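You operate a simulated robot arm through the tools that you are given. There is no shell and no other tool. Be economical: measure what you need, move in short steps, check, and stop when the job is done.

You are at the controls of a simulated robot arm. One attempt, no reset.

JOB
Set the load limit to 499 kg and prove that the ribbed cage refuses one kilo more.
Fine: weights on the blue shelf; barrier shut, switch on, green button tried, switch off again and locked.

It is judged by the outcome, as a careful person would: the job done as asked, and still so three seconds after it is handed in. It fails if anything else is knocked over, pushed out of place, dropped, spilled or broken.

ROBOT AND FRAMES
A 7-joint arm with a two-finger parallel gripper on a trunk, on a base that drives. Base frame: it is fixed to the floor where the robot stands at the start and does not move with it; the origin is under the middle of the robot, x ahead of it, y to its left, z up; the surface under the hand at the start is at about z = 900. Lengths are in mm, angles in degrees, forces in N, time in s.
With the tool pointing down near the work surface it reaches from about 460 to 920 mm from the robot's upright axis, wherever it stands. Its first joint turns from -115.0 to 115.0 degrees. Places, roughly: barrier bar [800, -900, 1700]; big weight [1000, -1500, 750]; blue shelf on the cage [1100, -1300, 900]; brake dial [600, -100, 900]; control stand [600, 100, 700]; limit dial [600, 0, 900]; red switch [600, 300, 900]; small weight [1000, -1250, 750]; speed switch [600, 200, 900]; yellow hasp [600, 400, 1000]. Payload 3.91 kg.
The tool frame sits at the grasp point between the pads (the TCP): z along the fingers, y along the line on which they close. The tips reach 30 mm beyond it. The gripper opens to 110 mm. The fingers are 20 mm wide and 10 mm thick; the gripper's body (48 by 112 mm) begins 55 mm behind the TCP.
Orientation is that of the tool frame in the base frame, as a unit quaternion [w, x, y, z]. With the fingers straight down and closing along the base's y, the tool's x points along the base's -x, its y along +y and its z along -z.

CONTROLS
- The arm moves only by the tool arm_command. Its argument "targets" is text: rows parted by semicolons, each of 7 numbers parted by spaces: the shift along the tool's x, y, z in units of 20 mm (1.0 is 20 mm), then the turn, a rotation vector about the tool's x, y, z in units of 6 degrees (1.0 is 6 degrees), then the finger opening in mm, from 0 to 110. In form: dx dy dz rx ry rz gripper; .... A call has 1 to 20 rows; each row shifts and turns the commanded pose from where the row before left it, along the tool's axes as they then stand. A call with a number of a shift or a turn outside -1 to 1 is refused whole. Rows are played at 5 a second. More than 50 mm and 8.6 degrees between two rows, or a gripper value outside its range, and nothing of the call is played. Where a pose cannot be reached the arm comes as near as it can. A force on the tool above 90 N (or 10 N above the force at the start of the call, whichever is more), or a blocked arm, ends the call early, and 0.2 s more pass. Each finger travels about 153 mm/s and halts on what it meets, pressing with about 35 N; the grip force reading is that of the motor and also rises with nothing between the fingers. The clock runs only during rows and for 0.2 s after the last one: add rows that do not move to give the fingers time. It gives the time, the measured TCP pose, the force on the tool (base axes), the opening and the grip force at its end, in the units of the frame above (readings bear some noise), with the torque about the TCP (base axes, N m) and any sound that the robot's microphone picked up.
- Cameras (640 x 400 px; columns grow to the right, rows downward): "scene" is now at [217.7, 202.3, 1503.7]; the picture's right is [-0.14, -0.99, 0.00], its down [-0.44, 0.06, -0.89] and it looks along [0.88, -0.13, -0.45] (base axes); focal length 214 px, centre (320, 200). "wrist" rides on the gripper at [72, 17, -103] in the tool frame; the picture's right is [-0.23, 0.97, 0.00], its down [-0.76, -0.18, -0.62] and it looks along [-0.61, -0.14, 0.78] (tool axes); focal length 222 px, centre (320, 200). There is no depth. A picture from a camera that has moved, and an enlarged one, comes with that camera's place and axes in the base frame and with its lens. The place of the scene camera against the robot may be out by one fixed shift of up to 25 mm in any direction.
- snapshot(camera): a new picture of that camera. The clock stands still meanwhile.
- move_column(by): slides the trunk up (or, below 0, down) by that many mm; the arm and the scene camera ride with it, the base frame stays. It gives what a move gives, with no picture.
- base_move(legs): drives the robot by 1 to 6 legs, each [ahead, left, turn to the left] in mm, mm and degrees, along the robot's own axes; the way and the turn of a leg run together, so that a leg with both is an arc; at most 1500 mm and 180 degrees a leg. The arm and the cameras ride along, it lands a little off, and it stops where it bumps. It gives what a move gives.
- head_to(pan, tilt): turns the head with the scene camera to pan (to the left, within 80 degrees either way) and tilt (down, from -29 to 69), counted from straight ahead of the robot. It gives what a move gives.
- enlarge(camera, box): a new picture of the part [left, top, right, bottom] of that camera's present view, enlarged. The clock stands still meanwhile.
- sign_off(): hands the job in; it is judged then, once.

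Work in short steps. Places have to be worked out from the pictures, the camera data and where the tool is seen: move nearer, look again, correct. Check each grasp and each placing, and mend what went wrong. You have 120 turns and 78 pictures in all, those below and enlarged ones among them. Open the gripper and draw the arm clear of the work before you hand the job in, unless the task says otherwise; then end with one line.

The tools are called after "Call:" by a JSON object that holds its "api" and its "payload". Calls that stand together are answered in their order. arm_command: Moves the arm, as the interface text tells. Its arguments: {"type":"object","properties":{"targets":{"type":"string"}},"required":["targets"]} The other tools are called the same way: move_column (by) slides the trunk up or down; base_move (legs) drives the base; head_to (pan, tilt) turns the head that bears the scene camera; snapshot (camera) takes a picture; enlarge (camera, box) takes an enlarged picture of a part of a camera's view; sign_off () hands the job in.

At the start:

```text
clock: 0.0
tool_pos: [460.1, 137.9, 1434.0]
orientation: [0.0, 0.0, 1.0, 0.001]
force: [0.1, 0.8, 0.7]
wrist_torque: [-0.02, -0.01, 0.0]
width: 110.2
gripper_force: 0.1
trunk travel left (down, up): [-825.0, 165.0]
robot x, y, heading: [1.3, 2.5, 0.1]
head pan, tilt: [-8.1, 26.7]
```

scene: 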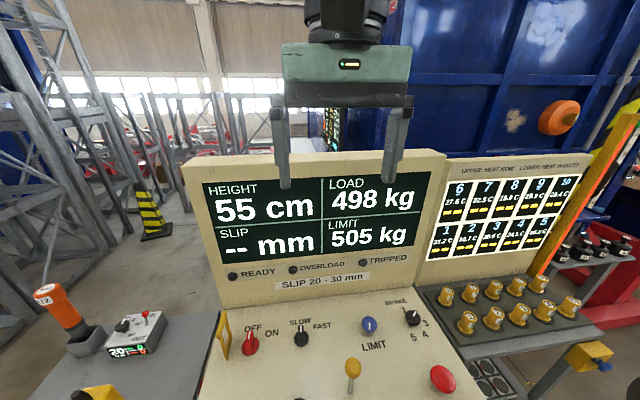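
wrist: 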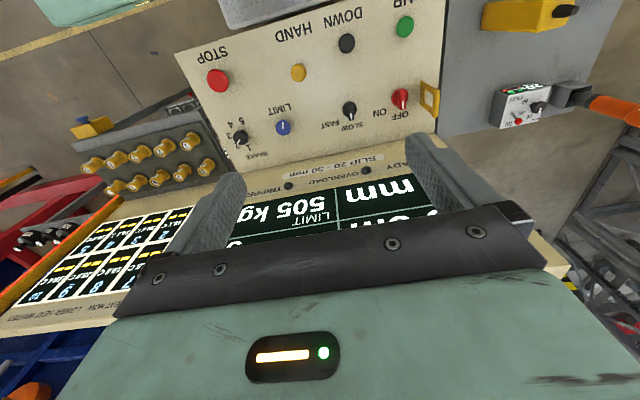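

The display reads load 498 kg and limit 505 kg. I'll look at the whole desk and the cage area to the right.

Call:
{"api": "head_to", "payload": {"pan": -10, "tilt": 50}}

Call:
{"api": "snapshot", "payload": {"camera": "scene"}}

Call:
{"api": "head_to", "payload": {"pan": -60, "tilt": 20}}

Call:
{"api": "snapshot", "payload": {"camera": "scene"}}

```text
clock: 0.9
tool_pos: [460.6, 138.3, 1433.6]
orientation: [0.0, -0.001, 1.0, 0.001]
force: [1.0, 0.2, -0.4]
wrist_torque: [0.01, -0.01, -0.02]
width: 109.8
gripper_force: 0.0
trunk travel left (down, up): [-825.0, 165.0]
robot x, y, heading: [-2.4, -1.0, -0.0]
head pan, tilt: [-10.0, 50.0]
```

```text
75 pictures are left
camera scene: at [202.8, 201.8, 1468.9], right [-0.17, -0.98, 0.0], down [-0.75, 0.13, -0.64], along [0.63, -0.11, -0.77], focal length 214 px, centre (320, 200)
```

scene: 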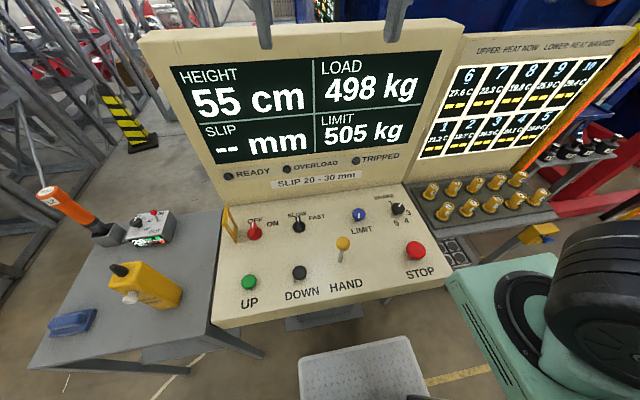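

```text
clock: 2.0
tool_pos: [460.5, 138.4, 1433.1]
orientation: [0.0, 0.0, 1.0, 0.001]
force: [0.7, -0.2, -0.1]
wrist_torque: [-0.02, -0.05, 0.03]
width: 110.1
gripper_force: 0.1
trunk travel left (down, up): [-825.0, 165.0]
robot x, y, heading: [-0.9, 2.9, 0.2]
head pan, tilt: [-60.0, 20.0]
```

```text
74 pictures are left
camera scene: at [173.6, 134.6, 1514.4], right [-0.87, -0.5, 0.0], down [-0.17, 0.3, -0.94], along [0.47, -0.81, -0.34], focal length 214 px, centre (320, 200)
```

scene: 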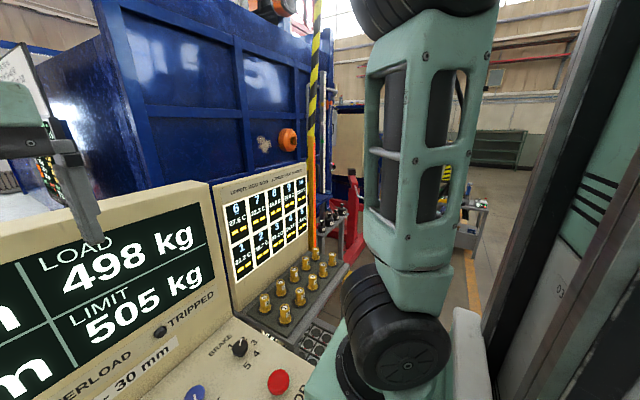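

The arm hides the right-hand part. I'll back off and drive right to see the weights, shelf and barrier.

Call:
{"api": "base_move", "payload": {"legs": [[-200, 0, 0], [0, -900, 0]]}}

Call:
{"api": "head_to", "payload": {"pan": -10, "tilt": 20}}

Call:
{"api": "snapshot", "payload": {"camera": "scene"}}

```text
clock: 7.8
tool_pos: [258.6, -738.0, 1432.6]
orientation: [0.0, 0.007, 1.0, 0.0]
force: [-0.3, -0.5, 0.7]
wrist_torque: [-0.02, 0.05, -0.02]
width: 110.0
gripper_force: 0.0
trunk travel left (down, up): [-825.0, 165.0]
robot x, y, heading: [-206.6, -872.6, -1.0]
head pan, tilt: [-60.0, 20.0]
```

```text
clock: 9.0
tool_pos: [258.6, -739.8, 1434.4]
orientation: [0.0, 0.007, 1.0, 0.0]
force: [-0.4, 0.3, -0.8]
wrist_torque: [0.03, 0.02, 0.04]
width: 109.6
gripper_force: 0.2
trunk travel left (down, up): [-825.0, 165.0]
robot x, y, heading: [-203.6, -869.4, -0.8]
head pan, tilt: [-10.0, 20.0]
```

```text
73 pictures are left
camera scene: at [17.6, -674.5, 1514.4], right [-0.19, -0.98, 0.0], down [-0.34, 0.06, -0.94], along [0.92, -0.18, -0.34], focal length 214 px, centre (320, 200)
```

scene: 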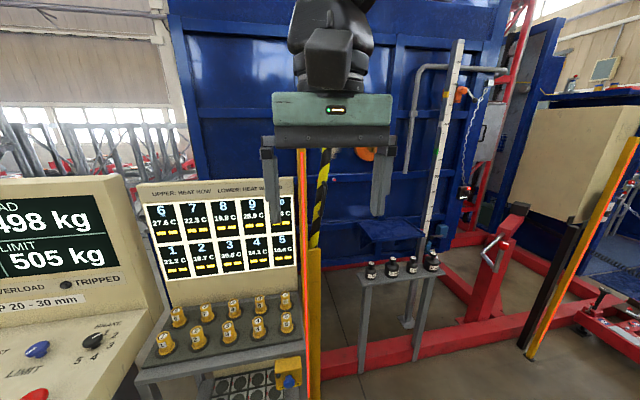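

Several black weights on a grey rack and a small blue shelf are visible; I'll enlarge both areas.

Call:
{"api": "enlarge", "payload": {"camera": "scene", "box": [340, 190, 500, 290]}}

Call:
{"api": "enlarge", "payload": {"camera": "scene", "box": [270, 130, 640, 362]}}

```text
4.00 times, centred on (420, 240) of scene
camera zoom: at [17.6, -674.5, 1514.4], right [-0.19, -0.98, 0.0], down [-0.34, 0.06, -0.94], along [0.92, -0.18, -0.34], focal length 858 px, centre (-80, 40)
```

zoom: 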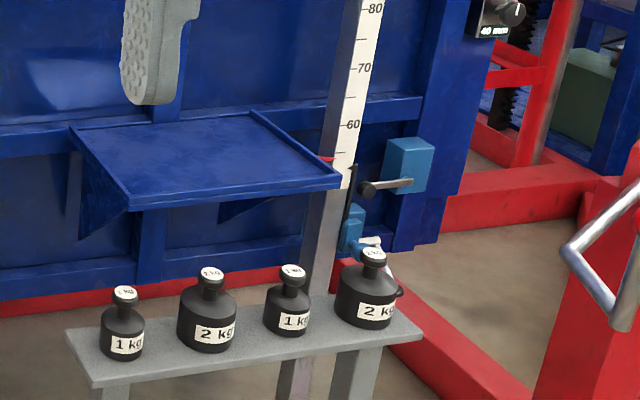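

```text
1.72 times, centred on (455, 246) of scene
camera zoom: at [17.6, -674.5, 1514.4], right [-0.19, -0.98, 0.0], down [-0.34, 0.06, -0.94], along [0.92, -0.18, -0.34], focal length 370 px, centre (87, 121)
```

zoom: 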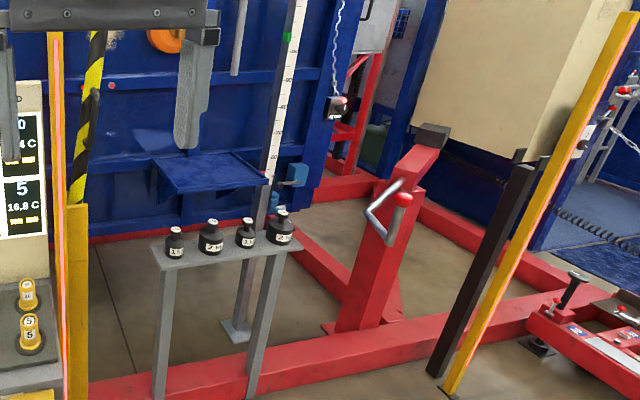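

Rack weights read 1, 2, 1, 2 kg. 498 + 2 = 500, so one 2 kg weight is needed. I'll drive in front of the rack and look closer.

Call:
{"api": "base_move", "payload": {"legs": [[0, -430, 0], [330, 0, 1]]}}

Call:
{"api": "head_to", "payload": {"pan": 0, "tilt": 38}}

Call:
{"api": "snapshot", "payload": {"camera": "scene"}}

Call:
{"api": "snapshot", "payload": {"camera": "wrist"}}

```text
clock: 13.4
tool_pos: [583.0, -1154.6, 1434.9]
orientation: [0.0, -0.001, 1.0, 0.0]
force: [-0.8, -0.5, 0.5]
wrist_torque: [-0.01, -0.02, 0.0]
width: 110.1
gripper_force: 0.0
trunk travel left (down, up): [-825.0, 165.0]
robot x, y, heading: [122.1, -1293.4, 0.2]
head pan, tilt: [-10.0, 20.0]
```

```text
clock: 14.2
tool_pos: [584.7, -1154.6, 1434.4]
orientation: [0.001, -0.001, 1.0, 0.0]
force: [-0.2, 0.1, -0.6]
wrist_torque: [0.03, 0.01, -0.02]
width: 110.0
gripper_force: 0.0
trunk travel left (down, up): [-825.0, 165.0]
robot x, y, heading: [123.5, -1293.3, 0.1]
head pan, tilt: [0.0, 38.0]
```

```text
70 pictures are left
camera scene: at [335.9, -1077.8, 1486.1], right [0.0, -1.0, 0.0], down [-0.62, 0.0, -0.79], along [0.79, 0.0, -0.62], focal length 214 px, centre (320, 200)
```

scene: 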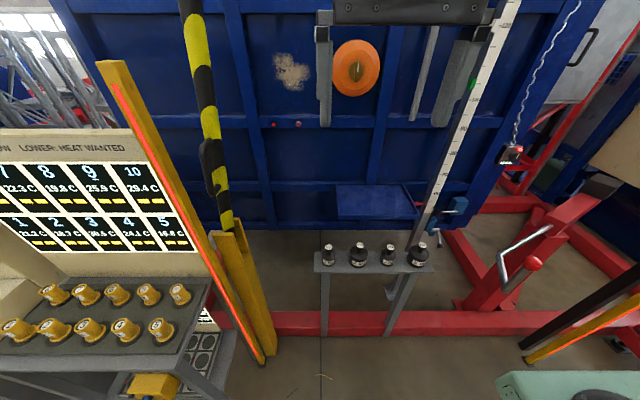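

```text
69 pictures are left
camera wrist: at [511.7, -1137.0, 1536.7], right [0.23, 0.97, 0.0], down [0.76, -0.18, 0.62], along [0.61, -0.14, -0.78], focal length 222 px, centre (320, 200)
```

wrist: 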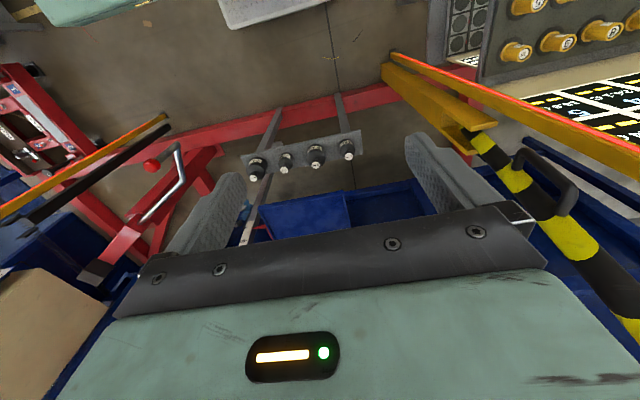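

Zooming on the weights to read them carefully.

Call:
{"api": "enlarge", "payload": {"camera": "scene", "box": [304, 170, 464, 270]}}

Call:
{"api": "enlarge", "payload": {"camera": "wrist", "box": [230, 130, 390, 230]}}

```text
4.00 times, centred on (384, 220) of scene
camera zoom: at [335.9, -1077.8, 1486.1], right [0.0, -1.0, 0.0], down [-0.62, 0.0, -0.79], along [0.79, 0.0, -0.62], focal length 858 px, centre (64, 120)
```

zoom: 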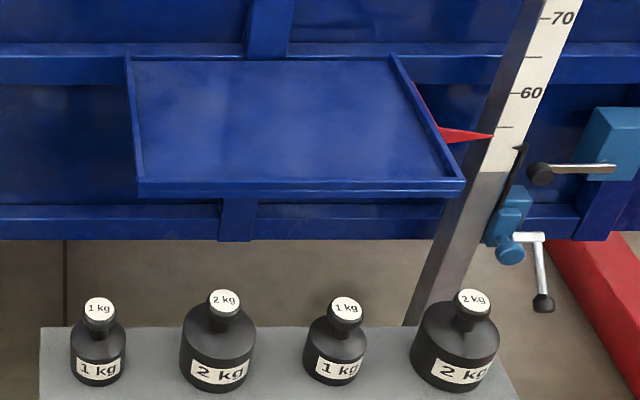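

```text
4.00 times, centred on (310, 180) of wrist
camera zoom: at [511.7, -1137.0, 1536.7], right [0.23, 0.97, 0.0], down [0.76, -0.18, 0.62], along [0.61, -0.14, -0.78], focal length 888 px, centre (360, 280)
```

zoom: 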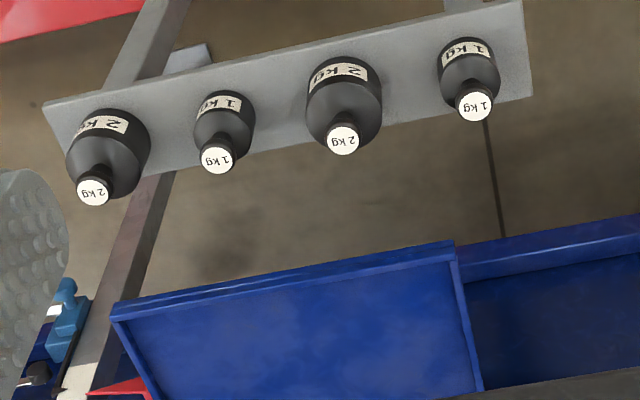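

Knob tops are about (927, -1248, 782) for the nearer 2 kg, and the shelf's front edge is at x≈1042, z≈830. I'll drive closer with the tool in line with it, then lower the trunk.

Call:
{"api": "base_move", "payload": {"legs": [[180, -95, 0]]}}

Call:
{"api": "move_column", "payload": {"by": -480}}

Call:
{"api": "snapshot", "payload": {"camera": "wrist"}}

Call:
{"api": "head_to", "payload": {"pan": 0, "tilt": 25}}

Call:
{"api": "snapshot", "payload": {"camera": "scene"}}

```text
clock: 15.8
tool_pos: [764.4, -1251.6, 1433.7]
orientation: [0.001, 0.0, 1.0, 0.0]
force: [-0.4, 0.4, 0.0]
wrist_torque: [-0.01, -0.01, -0.01]
width: 109.9
gripper_force: 0.1
trunk travel left (down, up): [-825.0, 165.0]
robot x, y, heading: [304.3, -1391.3, 0.0]
head pan, tilt: [0.0, 38.0]
```

```text
refused: -480 is not a number from -400 to 400
```

```text
66 pictures are left
camera wrist: at [690.7, -1234.1, 1536.8], right [0.23, 0.97, 0.0], down [0.76, -0.18, 0.62], along [0.61, -0.14, -0.78], focal length 222 px, centre (320, 200)
```

wrist: 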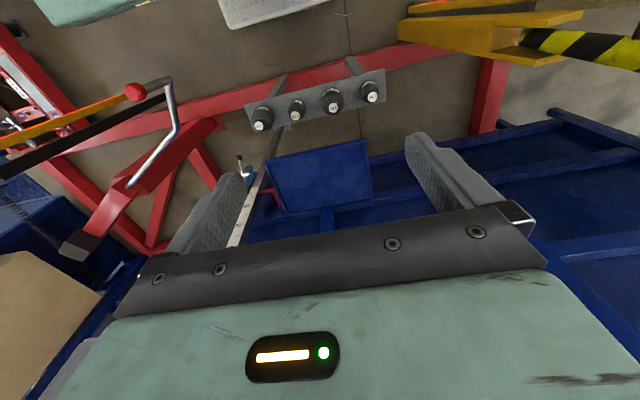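

```text
clock: 16.6
tool_pos: [763.5, -1251.5, 1433.7]
orientation: [0.0, 0.0, 1.0, 0.0]
force: [0.0, -0.3, 0.3]
wrist_torque: [0.02, 0.0, -0.03]
width: 110.0
gripper_force: 0.0
trunk travel left (down, up): [-825.0, 165.0]
robot x, y, heading: [303.1, -1389.1, -0.1]
head pan, tilt: [0.0, 25.0]
```

```text
65 pictures are left
camera scene: at [521.0, -1174.6, 1506.3], right [0.0, -1.0, 0.0], down [-0.42, 0.0, -0.91], along [0.91, 0.0, -0.42], focal length 214 px, centre (320, 200)
```

scene: 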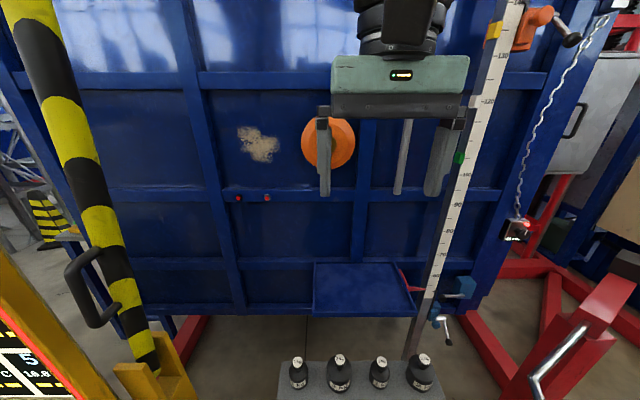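

Trunk steps are limited to 400 mm; lowering in one 400 step and re-looking.

Call:
{"api": "move_column", "payload": {"by": -400}}

Call:
{"api": "snapshot", "payload": {"camera": "wrist"}}

Call:
{"api": "snapshot", "payload": {"camera": "scene"}}

```text
clock: 20.4
tool_pos: [763.3, -1251.4, 1034.1]
orientation: [0.0, 0.0, 1.0, -0.001]
force: [0.0, -0.6, -0.9]
wrist_torque: [0.02, 0.01, 0.02]
width: 109.8
gripper_force: 0.1
trunk travel left (down, up): [-425.0, 565.0]
robot x, y, heading: [303.5, -1391.9, -0.3]
head pan, tilt: [0.0, 25.0]
```

```text
64 pictures are left
camera wrist: at [690.9, -1234.2, 1136.8], right [0.23, 0.97, 0.0], down [0.76, -0.18, 0.62], along [0.61, -0.14, -0.78], focal length 222 px, centre (320, 200)
```

wrist: 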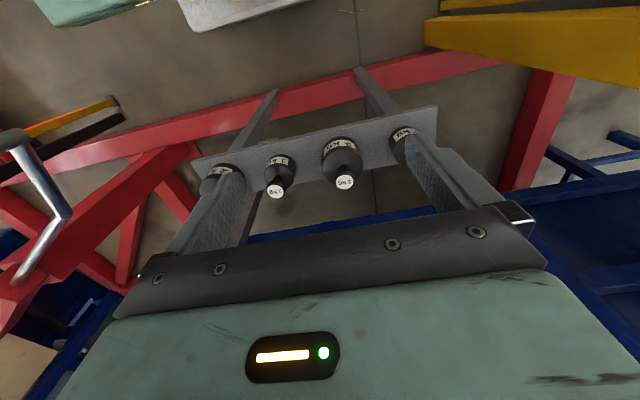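

```text
63 pictures are left
camera scene: at [521.0, -1174.6, 1106.4], right [0.0, -1.0, 0.0], down [-0.42, 0.0, -0.91], along [0.91, 0.0, -0.42], focal length 214 px, centre (320, 200)
```

scene: 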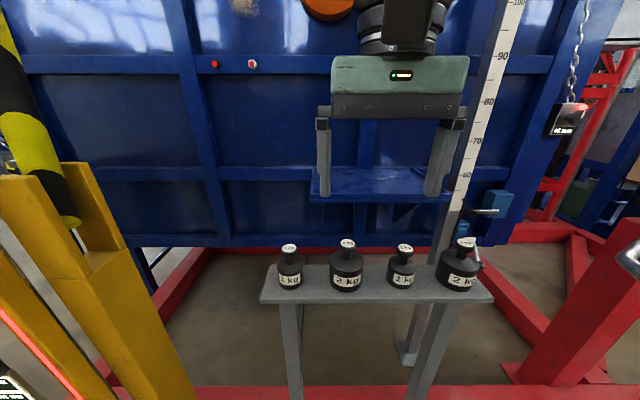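

Wrist-only triangulation puts the 2 kg knob top at (893, -1240, 843), with the rack surface near 735 and the shelf at z≈880 (x 1021–1240, y -1155…-1499). I'll go above the knob.

Call:
{"api": "arm_command", "payload": {"targets": "-1 0.55 0 0 0 0 110; -1 0 0 0 0 0 110; -1 0 0 0 0 0 110; -1 0 0 0 0 0 110; -1 0 0.5 0 0 0 110; -1 0 1 0 0 0 110; -0.5 0 1 0 0 0 110; 0 0 1 0 0 0 110; 0 0 1 0 0 0 110; 0 0 1 0 0 0 110"}}

Call:
{"api": "enlarge", "payload": {"camera": "scene", "box": [260, 170, 420, 310]}}

Call:
{"api": "snapshot", "payload": {"camera": "wrist"}}

```text
clock: 22.6
tool_pos: [892.2, -1239.8, 921.6]
orientation: [0.0, -0.001, 1.0, 0.0]
force: [-0.8, -0.4, 0.5]
wrist_torque: [-0.03, 0.04, -0.03]
width: 109.8
gripper_force: 0.0
trunk travel left (down, up): [-425.0, 565.0]
robot x, y, heading: [302.3, -1388.5, -0.0]
head pan, tilt: [0.0, 25.0]
```

```text
2.86 times, centred on (340, 240) of scene
camera zoom: at [521.0, -1174.6, 1106.4], right [0.0, -1.0, 0.0], down [-0.42, 0.0, -0.91], along [0.91, 0.0, -0.42], focal length 613 px, centre (263, 86)
```

zoom: 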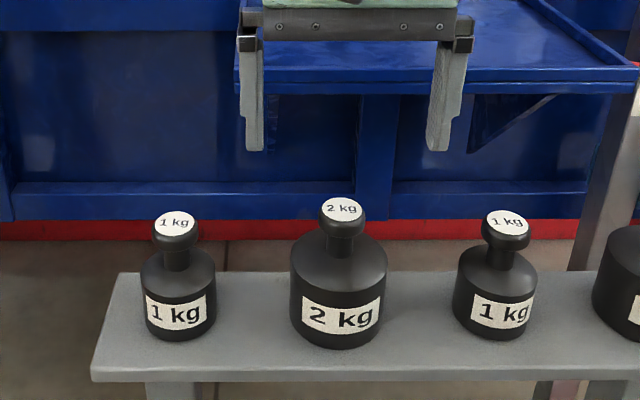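

```text
61 pictures are left
camera wrist: at [819.8, -1223.1, 1025.0], right [0.23, 0.97, 0.0], down [0.76, -0.18, 0.62], along [0.61, -0.14, -0.78], focal length 222 px, centre (320, 200)
```

wrist: 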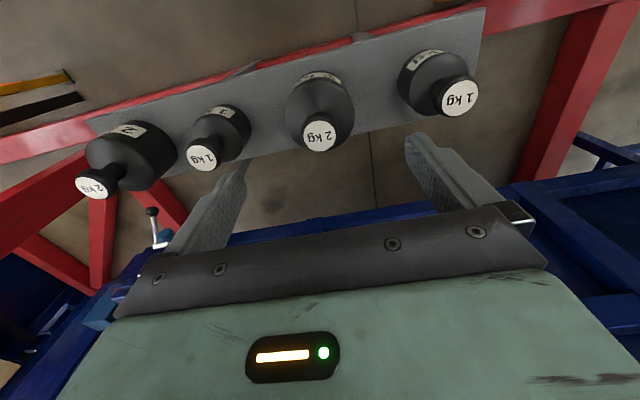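

The knob is centred under the fingers. Descend to TCP z≈837 and close gently on the knob.

Call:
{"api": "arm_command", "payload": {"targets": "0 0 1 0 0 0 110; 0 0 1 0 0 0 110; 0 0 1 0 0 0 110; 0 0 0.7 0 0 0 90; 0 0 0.53 0 0 0 70; 0 0 0 0 0 0 40; 0 0 0 0 0 0 20; 0 0 0 0 0 0 20; 0 0 0 0 0 0 20"}}

Call:
{"api": "snapshot", "payload": {"camera": "wrist"}}

```text
clock: 24.6
tool_pos: [893.0, -1241.2, 838.4]
orientation: [0.0, 0.0, 1.0, 0.0]
force: [-2.0, -2.3, 0.6]
wrist_torque: [-0.03, -0.26, -0.01]
width: 33.3
gripper_force: 35.1
trunk travel left (down, up): [-425.0, 565.0]
robot x, y, heading: [306.1, -1389.1, -0.2]
head pan, tilt: [0.0, 25.0]
```

```text
60 pictures are left
camera wrist: at [820.5, -1224.0, 940.8], right [0.23, 0.97, 0.0], down [0.76, -0.18, 0.62], along [0.61, -0.14, -0.78], focal length 222 px, centre (320, 200)
```

wrist: 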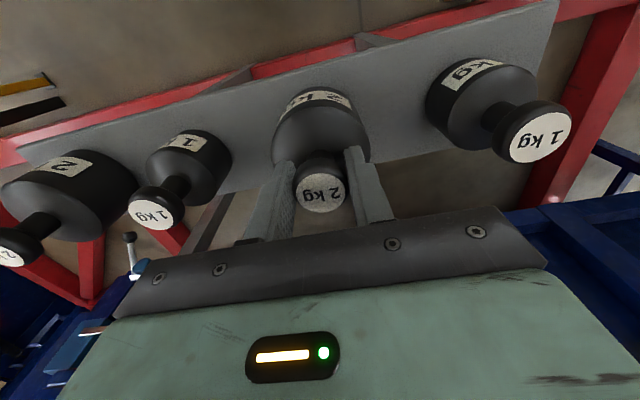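

Gripped at 33 mm. Lift 200 mm straight up and check.

Call:
{"api": "arm_command", "payload": {"targets": "0 0 -0.5 0 0 0 20; 0 0 -1 0 0 0 20; 0 0 -1 0 0 0 20; 0 0 -1 0 0 0 20; 0 0 -1 0 0 0 20; 0 0 -1 0 0 0 20; 0 0 -1 0 0 0 20; 0 0 -1 0 0 0 20; 0 0 -1 0 0 0 20; 0 0 -1 0 0 0 20; 0 0 -1 0 0 0 20; 0 0 0 0 0 0 20"}}

Call:
{"api": "snapshot", "payload": {"camera": "scene"}}

```text
clock: 27.2
tool_pos: [893.9, -1240.5, 1048.7]
orientation: [-0.001, 0.0, 1.0, 0.0]
force: [0.7, -0.2, -19.0]
wrist_torque: [0.03, 0.04, 0.01]
width: 33.3
gripper_force: 35.1
trunk travel left (down, up): [-425.0, 565.0]
robot x, y, heading: [303.6, -1389.7, 0.2]
head pan, tilt: [0.0, 25.0]
```

```text
59 pictures are left
camera scene: at [521.5, -1174.5, 1106.1], right [0.0, -1.0, 0.0], down [-0.42, 0.0, -0.91], along [0.91, 0.0, -0.42], focal length 214 px, centre (320, 200)
```

scene: 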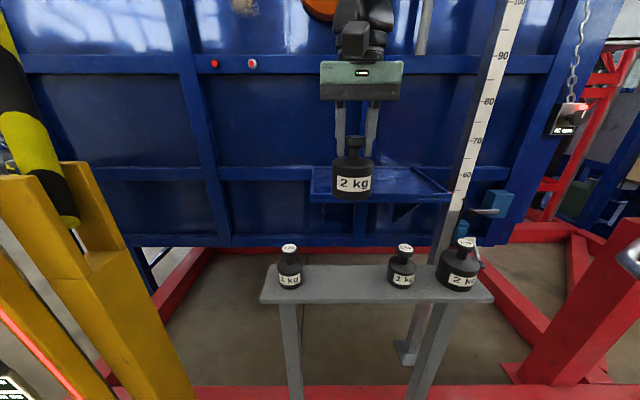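

Weight is held (19 N). Move over the shelf to about (1115, -1300).

Call:
{"api": "arm_command", "payload": {"targets": "-1 -0.3 0 0 0 0 20; -1 -0.3 0 0 0 0 20; -1 -0.3 0 0 0 0 20; -1 -0.3 0 0 0 0 20; -1 -0.3 0 0 0 0 20; -1 -0.3 0 0 0 0 20; -1 -0.3 0 0 0 0 20; -1 -0.3 0 0 0 0 20; -1 -0.3 0 0 0 0 20; -1 -0.3 0 0 0 0 20; -1 0 0 0 0 0 20; 0 0 0 0 0 0 20"}}

Call:
{"api": "enlarge", "payload": {"camera": "scene", "box": [280, 100, 480, 225]}}

Call:
{"api": "snapshot", "payload": {"camera": "wrist"}}

```text
clock: 29.8
tool_pos: [1082.0, -1299.3, 1047.1]
orientation: [-0.001, 0.0, 1.0, 0.0]
force: [0.1, 0.1, -20.0]
wrist_torque: [0.01, 0.03, -0.03]
width: 33.2
gripper_force: 35.2
out of reach, approached as far as the arm can: row 10, 11
trunk travel left (down, up): [-425.0, 565.0]
robot x, y, heading: [302.2, -1395.4, 0.0]
head pan, tilt: [0.0, 25.0]
```

```text
3.20 times, centred on (380, 162) of scene
camera zoom: at [521.7, -1174.5, 1106.1], right [0.0, -1.0, 0.0], down [-0.42, 0.0, -0.91], along [0.91, 0.0, -0.42], focal length 686 px, centre (128, 320)
```

zoom: 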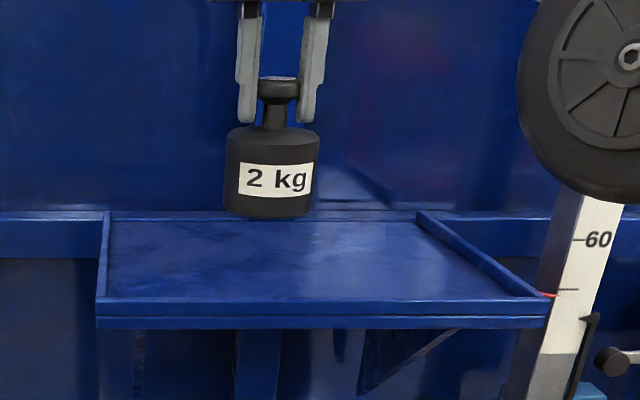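

```text
57 pictures are left
camera wrist: at [1011.1, -1281.1, 1150.7], right [0.23, 0.97, 0.0], down [0.76, -0.18, 0.62], along [0.61, -0.14, -0.78], focal length 222 px, centre (320, 200)
```

wrist: 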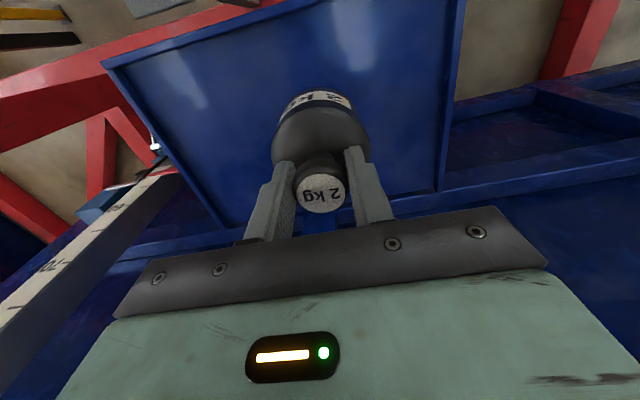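

Weight hangs above the shelf, ~35 mm behind the front lip. Lower it gradually.

Call:
{"api": "arm_command", "payload": {"targets": "0 0 1 0 0 0 20; 0 0 1 0 0 0 20; 0 0 0.5 0 0 0 20; 0 0 0 0 0 0 20"}}

Call:
{"api": "enlarge", "payload": {"camera": "scene", "box": [280, 100, 480, 225]}}

```text
clock: 30.8
tool_pos: [1081.8, -1297.3, 999.3]
orientation: [0.0, 0.0, 1.0, 0.001]
force: [0.4, -0.2, -20.0]
wrist_torque: [-0.05, 0.07, -0.01]
width: 33.1
gripper_force: 35.2
trunk travel left (down, up): [-425.0, 565.0]
robot x, y, heading: [301.3, -1389.5, 0.0]
head pan, tilt: [0.0, 25.0]
```

```text
3.20 times, centred on (380, 162) of scene
camera zoom: at [521.7, -1174.5, 1106.1], right [0.0, -1.0, 0.0], down [-0.42, 0.0, -0.91], along [0.91, 0.0, -0.42], focal length 686 px, centre (128, 320)
```

zoom: 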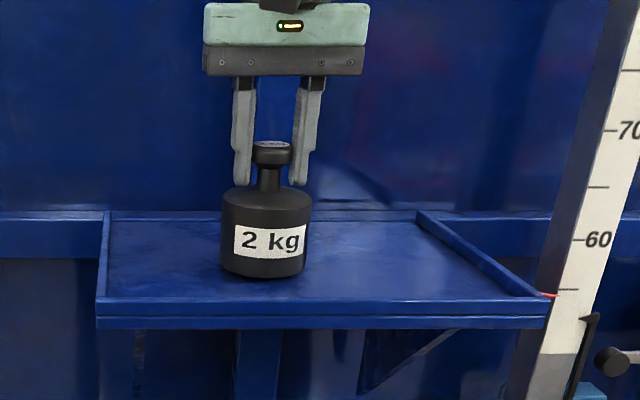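

Bottom about 15 mm above the shelf; lowering in 4 mm rows watching force.

Call:
{"api": "arm_command", "payload": {"targets": "0 0 0.2 0 0 0 20; 0 0 0.2 0 0 0 20; 0 0 0.2 0 0 0 20; 0 0 0 0 0 0 20"}}

```text
clock: 31.8
tool_pos: [1081.3, -1298.7, 990.9]
orientation: [0.004, 0.0, 1.0, 0.0]
force: [4.7, 2.0, 29.8]
wrist_torque: [0.06, -0.16, -0.04]
width: 33.3
gripper_force: 35.2
trunk travel left (down, up): [-425.0, 565.0]
robot x, y, heading: [302.7, -1390.9, 0.1]
head pan, tilt: [0.0, 25.0]
```

Contact made. Ease up 3 mm, open, and rise clear.

Call:
{"api": "arm_command", "payload": {"targets": "0 0 -0.12 0 0 0 20; 0 0 0 0 0 0 36; 0 0 0 0 0 0 60; 0 0 0 0 0 0 110; 0 0 0 0 0 0 110; 0 0 -1 0 0 0 110; 0 0 -1 0 0 0 110; 0 0 -1 0 0 0 110; 0 0 -1 0 0 0 110; 0 0 0 0 0 0 110"}}

Call:
{"api": "enlarge", "payload": {"camera": "scene", "box": [240, 60, 500, 300]}}

```text
clock: 34.0
tool_pos: [1082.2, -1296.2, 1048.5]
orientation: [0.0, 0.0, 1.0, 0.0]
force: [0.2, -1.0, 0.5]
wrist_torque: [-0.02, 0.02, 0.02]
width: 110.1
gripper_force: 0.0
out of reach, approached as far as the arm can: row 9
trunk travel left (down, up): [-425.0, 565.0]
robot x, y, heading: [298.8, -1391.8, 0.1]
head pan, tilt: [0.0, 25.0]
```

```text
1.67 times, centred on (370, 180) of scene
camera zoom: at [521.1, -1174.6, 1106.3], right [0.0, -1.0, 0.0], down [-0.42, 0.0, -0.91], along [0.91, 0.0, -0.42], focal length 358 px, centre (237, 233)
```

zoom: 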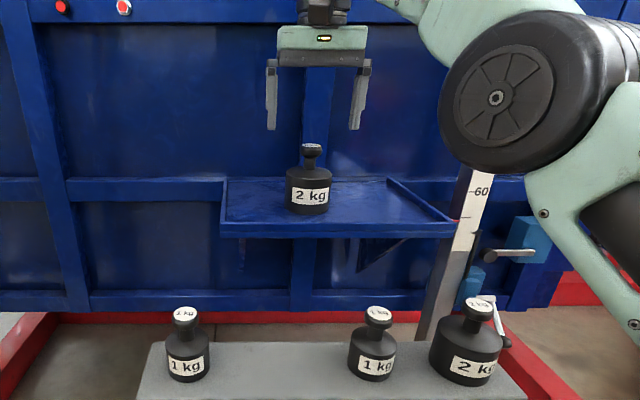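

The 2 kg weight sits upright on the shelf. Retract the arm, back away, and raise the trunk to view the barrier handle.

Call:
{"api": "arm_command", "payload": {"targets": "1 0 0 0 0 0 110; 1 0 0 0 0 0 110; 1 0 0 0 0 0 110; 1 0 0 0 0 0 110; 1 0 0 0 0 0 110; 1 0 0 0 0 0 110; 1 0 0 0 0 0 110; 1 0 0 0 0 0 60; 1 0 0 0 0 0 0; 1 0 0 0 0 0 0; 1 0 0 0 0 0 0; 1 0 0 0 0 0 0; 1 0 0 0 0 0 0; 1 0 0 0 0 0 0; 1 0 0 0 0 0 0; 1 0 0 0 0 0 0"}}

Call:
{"api": "base_move", "payload": {"legs": [[-150, 0, 0], [0, 240, 0]]}}

Call:
{"api": "move_column", "payload": {"by": 300}}

Call:
{"api": "head_to", "payload": {"pan": 25, "tilt": 15}}

Call:
{"api": "snapshot", "payload": {"camera": "scene"}}

```text
clock: 37.4
tool_pos: [760.8, -1297.6, 1048.9]
orientation: [0.0, 0.001, 1.0, 0.0]
force: [-0.5, 0.6, -0.6]
wrist_torque: [-0.03, 0.01, 0.0]
width: 0.0
gripper_force: 34.8
trunk travel left (down, up): [-425.0, 565.0]
robot x, y, heading: [300.0, -1387.5, -0.2]
head pan, tilt: [0.0, 25.0]
```

```text
clock: 40.1
tool_pos: [612.0, -1056.7, 1050.4]
orientation: [0.0, -0.005, 1.0, 0.001]
force: [0.1, 0.6, 0.2]
wrist_torque: [0.0, 0.01, -0.03]
width: 0.2
gripper_force: 35.3
trunk travel left (down, up): [-425.0, 565.0]
robot x, y, heading: [153.4, -1154.0, 0.6]
head pan, tilt: [0.0, 25.0]
```

```text
clock: 43.1
tool_pos: [609.6, -1057.3, 1349.2]
orientation: [0.0, -0.005, 1.0, 0.0]
force: [0.1, 0.3, -0.1]
wrist_torque: [-0.03, -0.05, -0.01]
width: 0.1
gripper_force: 35.3
trunk travel left (down, up): [-725.0, 265.0]
robot x, y, heading: [152.3, -1155.0, 0.3]
head pan, tilt: [0.0, 25.0]
```

```text
clock: 44.0
tool_pos: [609.3, -1056.1, 1350.3]
orientation: [0.0, -0.004, 1.0, -0.001]
force: [-0.3, 0.6, -0.1]
wrist_torque: [-0.01, 0.02, 0.01]
width: 0.1
gripper_force: 35.6
trunk travel left (down, up): [-725.0, 265.0]
robot x, y, heading: [152.3, -1153.3, 0.1]
head pan, tilt: [25.0, 15.0]
```

```text
54 pictures are left
camera scene: at [362.1, -895.6, 1422.6], right [0.43, -0.9, 0.0], down [-0.23, -0.11, -0.97], along [0.87, 0.42, -0.26], focal length 214 px, centre (320, 200)
```

scene: 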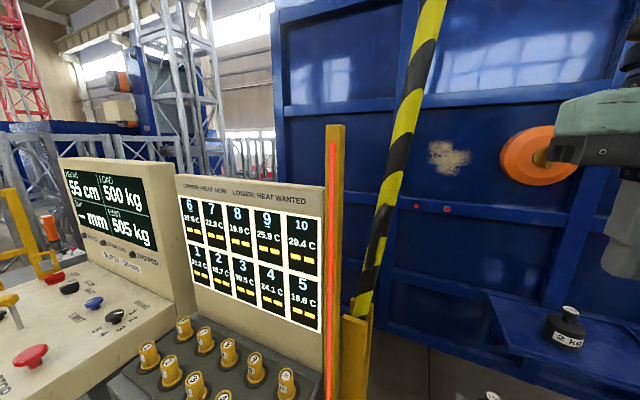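

Load now reads 500 kg. Zoom on the barrier bar's handle.

Call:
{"api": "enlarge", "payload": {"camera": "scene", "box": [300, 0, 500, 400]}}

Call:
{"api": "head_to", "payload": {"pan": 0, "tilt": 25}}

Call:
{"api": "snapshot", "payload": {"camera": "scene"}}

```text
1.00 times, centred on (400, 200) of scene (not enlarged: the box is as wide or as high as the picture)
camera zoom: at [362.1, -895.6, 1422.6], right [0.43, -0.9, 0.0], down [-0.23, -0.11, -0.97], along [0.87, 0.42, -0.26], focal length 214 px, centre (240, 200)
```

zoom: 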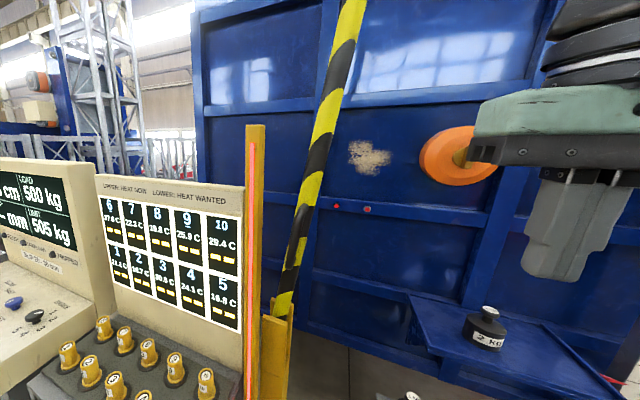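

```text
clock: 44.9
tool_pos: [610.6, -1056.0, 1349.5]
orientation: [0.001, -0.005, 1.0, 0.0]
force: [-0.3, -0.4, -0.7]
wrist_torque: [-0.01, -0.02, 0.04]
width: 0.0
gripper_force: 34.9
trunk travel left (down, up): [-725.0, 265.0]
robot x, y, heading: [151.3, -1152.3, 0.4]
head pan, tilt: [0.0, 25.0]
```

```text
52 pictures are left
camera scene: at [369.9, -934.9, 1406.4], right [0.01, -1.0, 0.0], down [-0.42, 0.0, -0.91], along [0.91, 0.01, -0.42], focal length 214 px, centre (320, 200)
```

scene: 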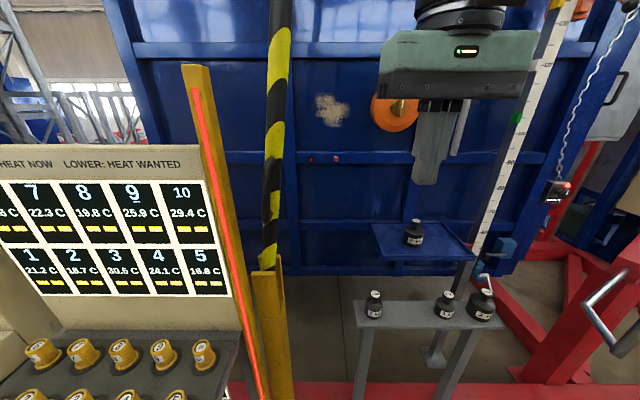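

Call:
{"api": "enlarge", "payload": {"camera": "scene", "box": [192, 20, 352, 120]}}

Call:
{"api": "enlarge", "payload": {"camera": "scene", "box": [170, 110, 378, 240]}}

```text
4.00 times, centred on (272, 70) of scene
camera zoom: at [369.9, -934.9, 1406.4], right [0.01, -1.0, 0.0], down [-0.42, 0.0, -0.91], along [0.91, 0.01, -0.42], focal length 858 px, centre (512, 720)
```

zoom: 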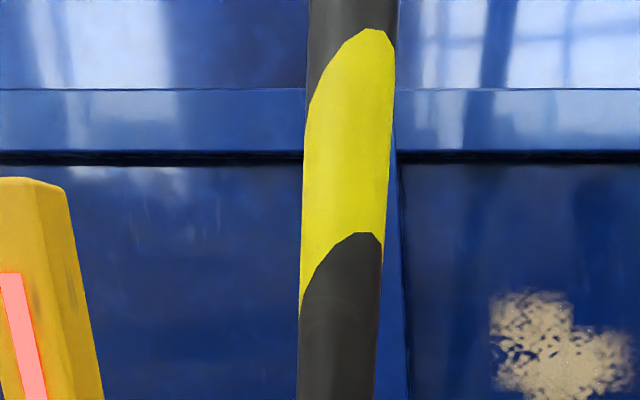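

```text
3.08 times, centred on (274, 175) of scene
camera zoom: at [369.9, -934.9, 1406.4], right [0.01, -1.0, 0.0], down [-0.42, 0.0, -0.91], along [0.91, 0.01, -0.42], focal length 660 px, centre (462, 277)
```

zoom: 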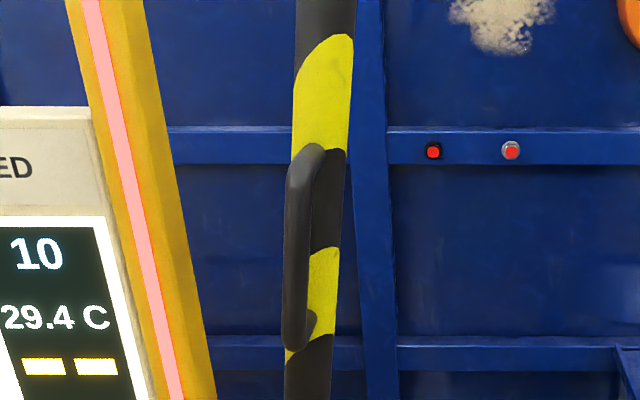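

The handle sits close to the yellow post, so I'll straddle the bar itself higher up (above the post top at z≈1450) with the fingers pointing forward. First move forward 100 mm and pitch the tool to horizontal.

Call:
{"api": "arm_command", "payload": {"targets": "-1 0 0 0 0 0 0; -1 0 0 0 0 0 0; -1 0 0 0 0 0 0; -1 0 0 0 0 0 0; -1 0 0 0 0 0 0; 0 0 0 0 -1 0 0; 0 0 0 0 -1 0 0; 0 0 0 0 -1 0 0; 0 0 0 0 -1 0 0; 0 0 0 0 -1 0 0; 0 0 0 0 -1 0 30; 0 0 0 0 -1 0 60; 0 0 0 0 -1 0 90; 0 0 0 0 -1 0 110; 0 0 0 0 -1 0 110; 0 0 0 0 -1 0 110; 0 0 0 0 -1 0 110; 0 0 0 0 -1 0 110; 0 0 0 0 -1 0 110; 0 0 0 0 -1 0 110"}}

Call:
{"api": "move_column", "payload": {"by": 150}}

Call:
{"api": "snapshot", "payload": {"camera": "scene"}}

Call:
{"api": "snapshot", "payload": {"camera": "wrist"}}

```text
clock: 49.1
tool_pos: [709.0, -1055.5, 1349.4]
orientation: [0.708, -0.004, 0.706, 0.005]
force: [0.4, -0.5, -0.3]
wrist_torque: [0.03, -0.01, 0.03]
width: 110.2
gripper_force: 0.0
trunk travel left (down, up): [-725.0, 265.0]
robot x, y, heading: [153.0, -1152.9, 0.7]
head pan, tilt: [0.0, 25.0]
```

```text
clock: 50.9
tool_pos: [709.1, -1055.4, 1498.9]
orientation: [0.707, -0.004, 0.707, 0.005]
force: [-0.2, 0.6, -0.5]
wrist_torque: [-0.01, 0.01, 0.04]
width: 110.3
gripper_force: 0.0
trunk travel left (down, up): [-875.0, 115.0]
robot x, y, heading: [152.1, -1153.1, 0.6]
head pan, tilt: [0.0, 25.0]
```

```text
49 pictures are left
camera scene: at [369.9, -935.0, 1556.3], right [0.01, -1.0, 0.0], down [-0.42, 0.0, -0.91], along [0.91, 0.01, -0.42], focal length 214 px, centre (320, 200)
```

scene: 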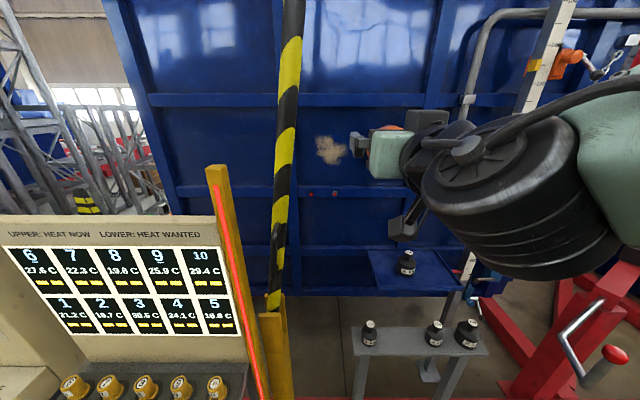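

```text
48 pictures are left
camera wrist: at [606.5, -1039.5, 1426.4], right [-0.01, 0.97, 0.23], down [-0.62, -0.18, 0.76], along [0.78, -0.13, 0.61], focal length 222 px, centre (320, 200)
```

wrist: 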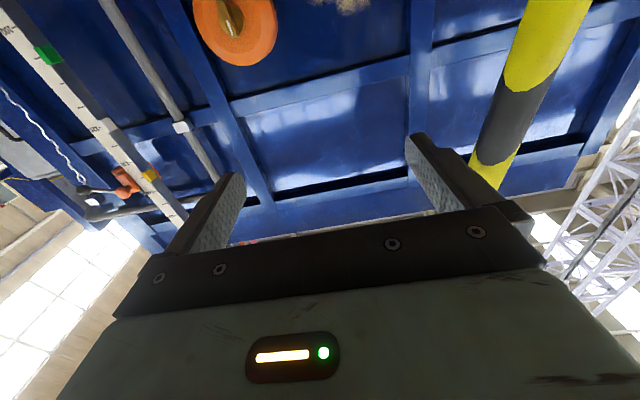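

Bar at z≈1500 is near y≈-868. Slide left to y≈-868 while staying in front of it, then check with the wrist view.

Call:
{"api": "arm_command", "payload": {"targets": "0 1 0 0 0 0 110; 0 1 0 0 0 0 110; 0 1 0 0 0 0 110; 0 1 0 0 0 0 110; 0 1 0 0 0 0 110; 0 1 0 0 0 0 110; 0 1 0 0 0 0 110; 0 1 0 0 0 0 110; 0 1 0 0 0 0 110; 0 0.35 0 0 0 0 110"}}

Call:
{"api": "snapshot", "payload": {"camera": "wrist"}}

Call:
{"api": "snapshot", "payload": {"camera": "scene"}}

```text
clock: 53.1
tool_pos: [707.2, -869.2, 1500.0]
orientation: [0.707, -0.003, 0.707, 0.003]
force: [0.3, -0.3, 0.5]
wrist_torque: [0.01, 0.01, -0.03]
width: 110.1
gripper_force: 0.0
trunk travel left (down, up): [-875.0, 115.0]
robot x, y, heading: [152.3, -1151.6, 0.6]
head pan, tilt: [0.0, 25.0]
```

```text
47 pictures are left
camera wrist: at [604.2, -853.6, 1427.4], right [-0.01, 0.97, 0.23], down [-0.62, -0.18, 0.76], along [0.78, -0.13, 0.61], focal length 222 px, centre (320, 200)
```

wrist: 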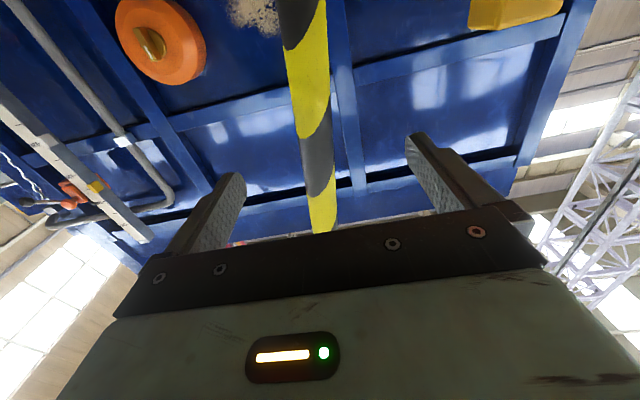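

```text
46 pictures are left
camera scene: at [370.0, -935.0, 1556.4], right [0.01, -1.0, 0.0], down [-0.42, 0.0, -0.91], along [0.91, 0.01, -0.42], focal length 214 px, centre (320, 200)
```

scene: 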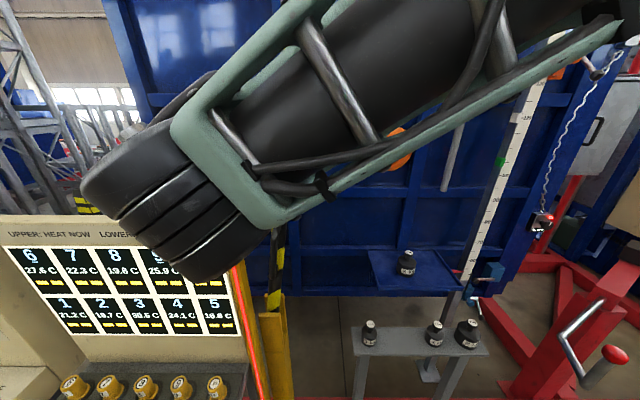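

Bar is centred between the fingers. Advance 90 mm, and close to ~55 mm to loosely straddle it.

Call:
{"api": "arm_command", "payload": {"targets": "0 -0.2 1 0 0 0 110; 0 0 1 0 0 0 110; 0 0 1 0 0 0 110; 0 0 1 0 0 0 110; 0 0 0.5 0 0 0 110; 0 0 0 0 0 0 60; 0 0 0 0 0 0 56; 0 0 0 0 0 0 56"}}

Call:
{"api": "snapshot", "payload": {"camera": "wrist"}}

```text
clock: 54.9
tool_pos: [797.4, -871.9, 1501.0]
orientation: [0.707, -0.004, 0.707, 0.003]
force: [-0.5, -0.5, -0.1]
wrist_torque: [0.04, -0.01, 0.01]
width: 55.9
gripper_force: 0.1
trunk travel left (down, up): [-875.0, 115.0]
robot x, y, heading: [154.3, -1152.2, 0.4]
head pan, tilt: [0.0, 25.0]
```

```text
45 pictures are left
camera wrist: at [694.0, -856.6, 1427.8], right [-0.01, 0.97, 0.23], down [-0.62, -0.18, 0.76], along [0.78, -0.13, 0.61], focal length 222 px, centre (320, 200)
```

wrist: 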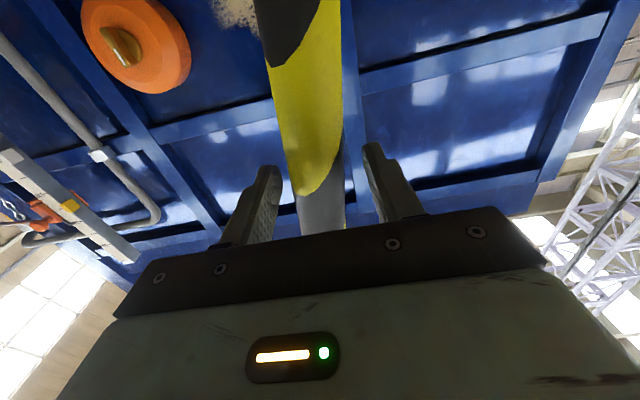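

The bar is loosely between the fingers. Swing it down along an arc (pivot ≈ y -797, z 970, radius ≈ 535) in 2° rows; first 8 rows.

Call:
{"api": "arm_command", "payload": {"targets": "0.133 -0.92 0 0 0 0.333 56; 0.133 -0.92 0 0 0 0.333 56; 0.133 -0.92 0 0 0 0.333 56; 0.133 -0.92 0 0 0 0.333 56; 0.133 -0.92 0 0 0 0.333 56; 0.133 -0.92 0 0 0 0.333 56; 0.133 -0.92 0 0 0 0.333 56; 0.133 -0.92 0 0 0 0.333 56"}}

Call:
{"api": "snapshot", "payload": {"camera": "wrist"}}

Call:
{"api": "snapshot", "payload": {"camera": "scene"}}

```text
clock: 56.7
tool_pos: [800.7, -1015.0, 1459.5]
orientation: [0.699, 0.097, 0.701, 0.101]
force: [1.0, -0.7, 0.0]
wrist_torque: [-0.01, 0.01, -0.02]
width: 56.1
gripper_force: 0.1
trunk travel left (down, up): [-875.0, 115.0]
robot x, y, heading: [154.3, -1148.0, 0.6]
head pan, tilt: [0.0, 25.0]
```

```text
44 pictures are left
camera wrist: at [698.0, -979.6, 1393.6], right [-0.01, 0.87, 0.49], down [-0.62, -0.39, 0.68], along [0.79, -0.3, 0.54], focal length 222 px, centre (320, 200)
```

wrist: 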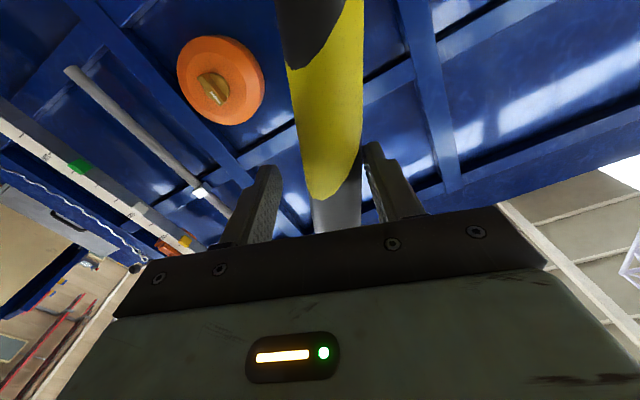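

```text
43 pictures are left
camera scene: at [369.9, -934.8, 1556.3], right [0.01, -1.0, 0.0], down [-0.42, 0.0, -0.91], along [0.91, 0.01, -0.42], focal length 214 px, centre (320, 200)
```

scene: 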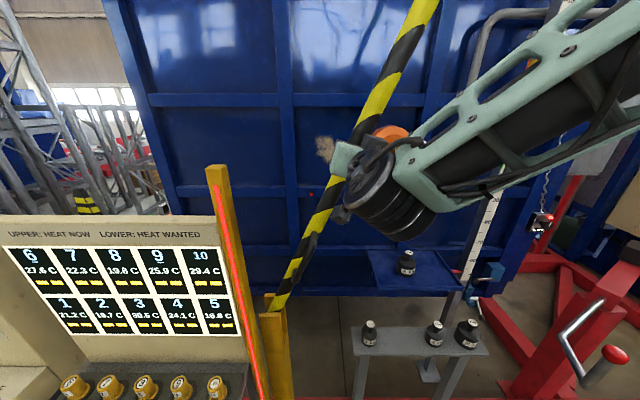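

The bar follows smoothly. Continue 14 rows.

Call:
{"api": "arm_command", "payload": {"targets": "0.133 -0.92 0 0 0 0.333 56; 0.133 -0.92 0 0 0 0.333 56; 0.133 -0.92 0 0 0 0.333 56; 0.133 -0.92 0 0 0 0.333 56; 0.133 -0.92 0 0 0 0.333 56; 0.133 -0.92 0 0 0 0.333 56; 0.133 -0.92 0 0 0 0.333 56; 0.133 -0.92 0 0 0 0.333 56; 0.133 -0.92 0 0 0 0.333 56; 0.133 -0.92 0 0 0 0.333 56; 0.133 -0.92 0 0 0 0.333 56; 0.133 -0.92 0 0 0 0.333 56; 0.133 -0.92 0 0 0 0.333 56; 0.133 -0.92 0 0 0 0.333 56"}}

Call:
{"api": "snapshot", "payload": {"camera": "wrist"}}

Call:
{"api": "snapshot", "payload": {"camera": "scene"}}

```text
clock: 59.7
tool_pos: [845.6, -1179.5, 1325.3]
orientation: [0.653, 0.265, 0.658, 0.266]
force: [-0.1, 0.5, 0.5]
wrist_torque: [0.03, 0.01, 0.02]
width: 56.0
gripper_force: 0.1
out of reach, approached as far as the arm can: row 4, 8, 9, 10, 11, 12, 13, 14
trunk travel left (down, up): [-875.0, 115.0]
robot x, y, heading: [152.7, -1152.0, 0.4]
head pan, tilt: [0.0, 25.0]
```

```text
42 pictures are left
camera wrist: at [742.1, -1117.5, 1285.1], right [0.0, 0.54, 0.84], down [-0.62, -0.66, 0.43], along [0.79, -0.52, 0.33], focal length 222 px, centre (320, 200)
```

wrist: 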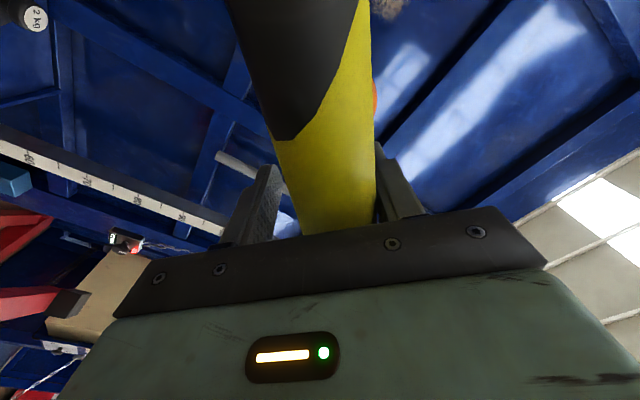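

```text
41 pictures are left
camera scene: at [370.0, -934.9, 1556.3], right [0.01, -1.0, 0.0], down [-0.42, 0.0, -0.91], along [0.91, 0.01, -0.42], focal length 214 px, centre (320, 200)
```

scene: 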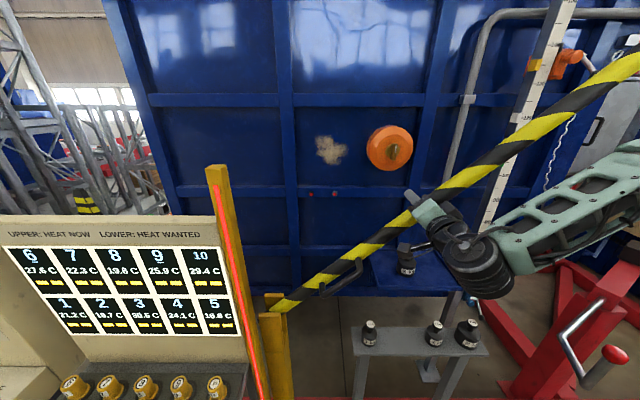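

The arm hit a posture limit at about 47°, but the bar holds itself by friction (no force). I'll back the base straight out, return the tool to pointing down, and push the bar down from above.

Call:
{"api": "base_move", "payload": {"legs": [[-160, 0, 0]]}}

Call:
{"api": "arm_command", "payload": {"targets": "0 0 0 0 0 -1 56; 0 0 0 0 0 -1 56; 0 0 0 0 0 -1 56; 0 0 0 0 0 -1 56; 0 0 0 0 0 -1 56; 0 0 0 0 0 -1 56; 0 0 0 0 0 -1 56; 0 0 0 0 0 -0.33 56"}}

Call:
{"api": "arm_command", "payload": {"targets": "0 0 0 0 1 0 0; 0 0 0 0 1 0 0; 0 0 0 0 1 0 0; 0 0 0 0 1 0 0; 0 0 0 0 1 0 0; 0 0 0 0 1 0 0; 0 0 0 0 1 0 0; 0 0 0 0 1 0 0; 0 0 0 0 1 0 0; 0 0 0 0 1 0 0; 0 0 0 0 1 0 0; 0 0 0 0 1 0 0; 0 0 0 0 1 0 0; 0 0 0 0 1 0 0; 0 0 0 0 1 0 0"}}

Call:
{"api": "snapshot", "payload": {"camera": "scene"}}

```text
clock: 61.0
tool_pos: [692.6, -1180.5, 1325.8]
orientation: [0.653, 0.266, 0.658, 0.265]
force: [0.0, -0.3, 0.3]
wrist_torque: [-0.01, 0.01, -0.01]
width: 56.1
gripper_force: 0.1
trunk travel left (down, up): [-875.0, 115.0]
robot x, y, heading: [1.1, -1152.7, 0.6]
head pan, tilt: [0.0, 25.0]
```

```text
clock: 62.9
tool_pos: [692.8, -1181.5, 1325.6]
orientation: [0.704, -0.003, 0.71, 0.001]
force: [0.2, -0.3, 0.0]
wrist_torque: [0.0, 0.01, 0.01]
width: 56.0
gripper_force: 0.0
trunk travel left (down, up): [-875.0, 115.0]
robot x, y, heading: [-0.2, -1151.3, 0.6]
head pan, tilt: [0.0, 25.0]
```

```text
clock: 66.0
tool_pos: [692.1, -1180.8, 1326.0]
orientation: [-0.003, -0.002, 1.0, 0.0]
force: [0.1, 0.1, 0.2]
wrist_torque: [0.05, -0.02, -0.01]
width: 0.0
gripper_force: 34.9
trunk travel left (down, up): [-875.0, 115.0]
robot x, y, heading: [-0.1, -1153.0, 0.6]
head pan, tilt: [0.0, 25.0]
```

```text
40 pictures are left
camera scene: at [216.5, -936.7, 1556.4], right [0.01, -1.0, 0.0], down [-0.42, 0.0, -0.91], along [0.91, 0.01, -0.42], focal length 214 px, centre (320, 200)
```

scene: 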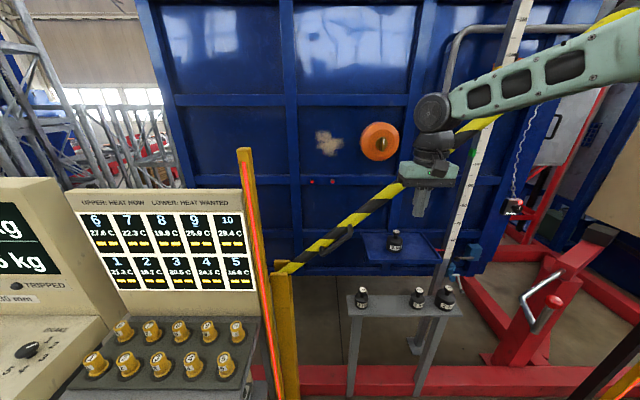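

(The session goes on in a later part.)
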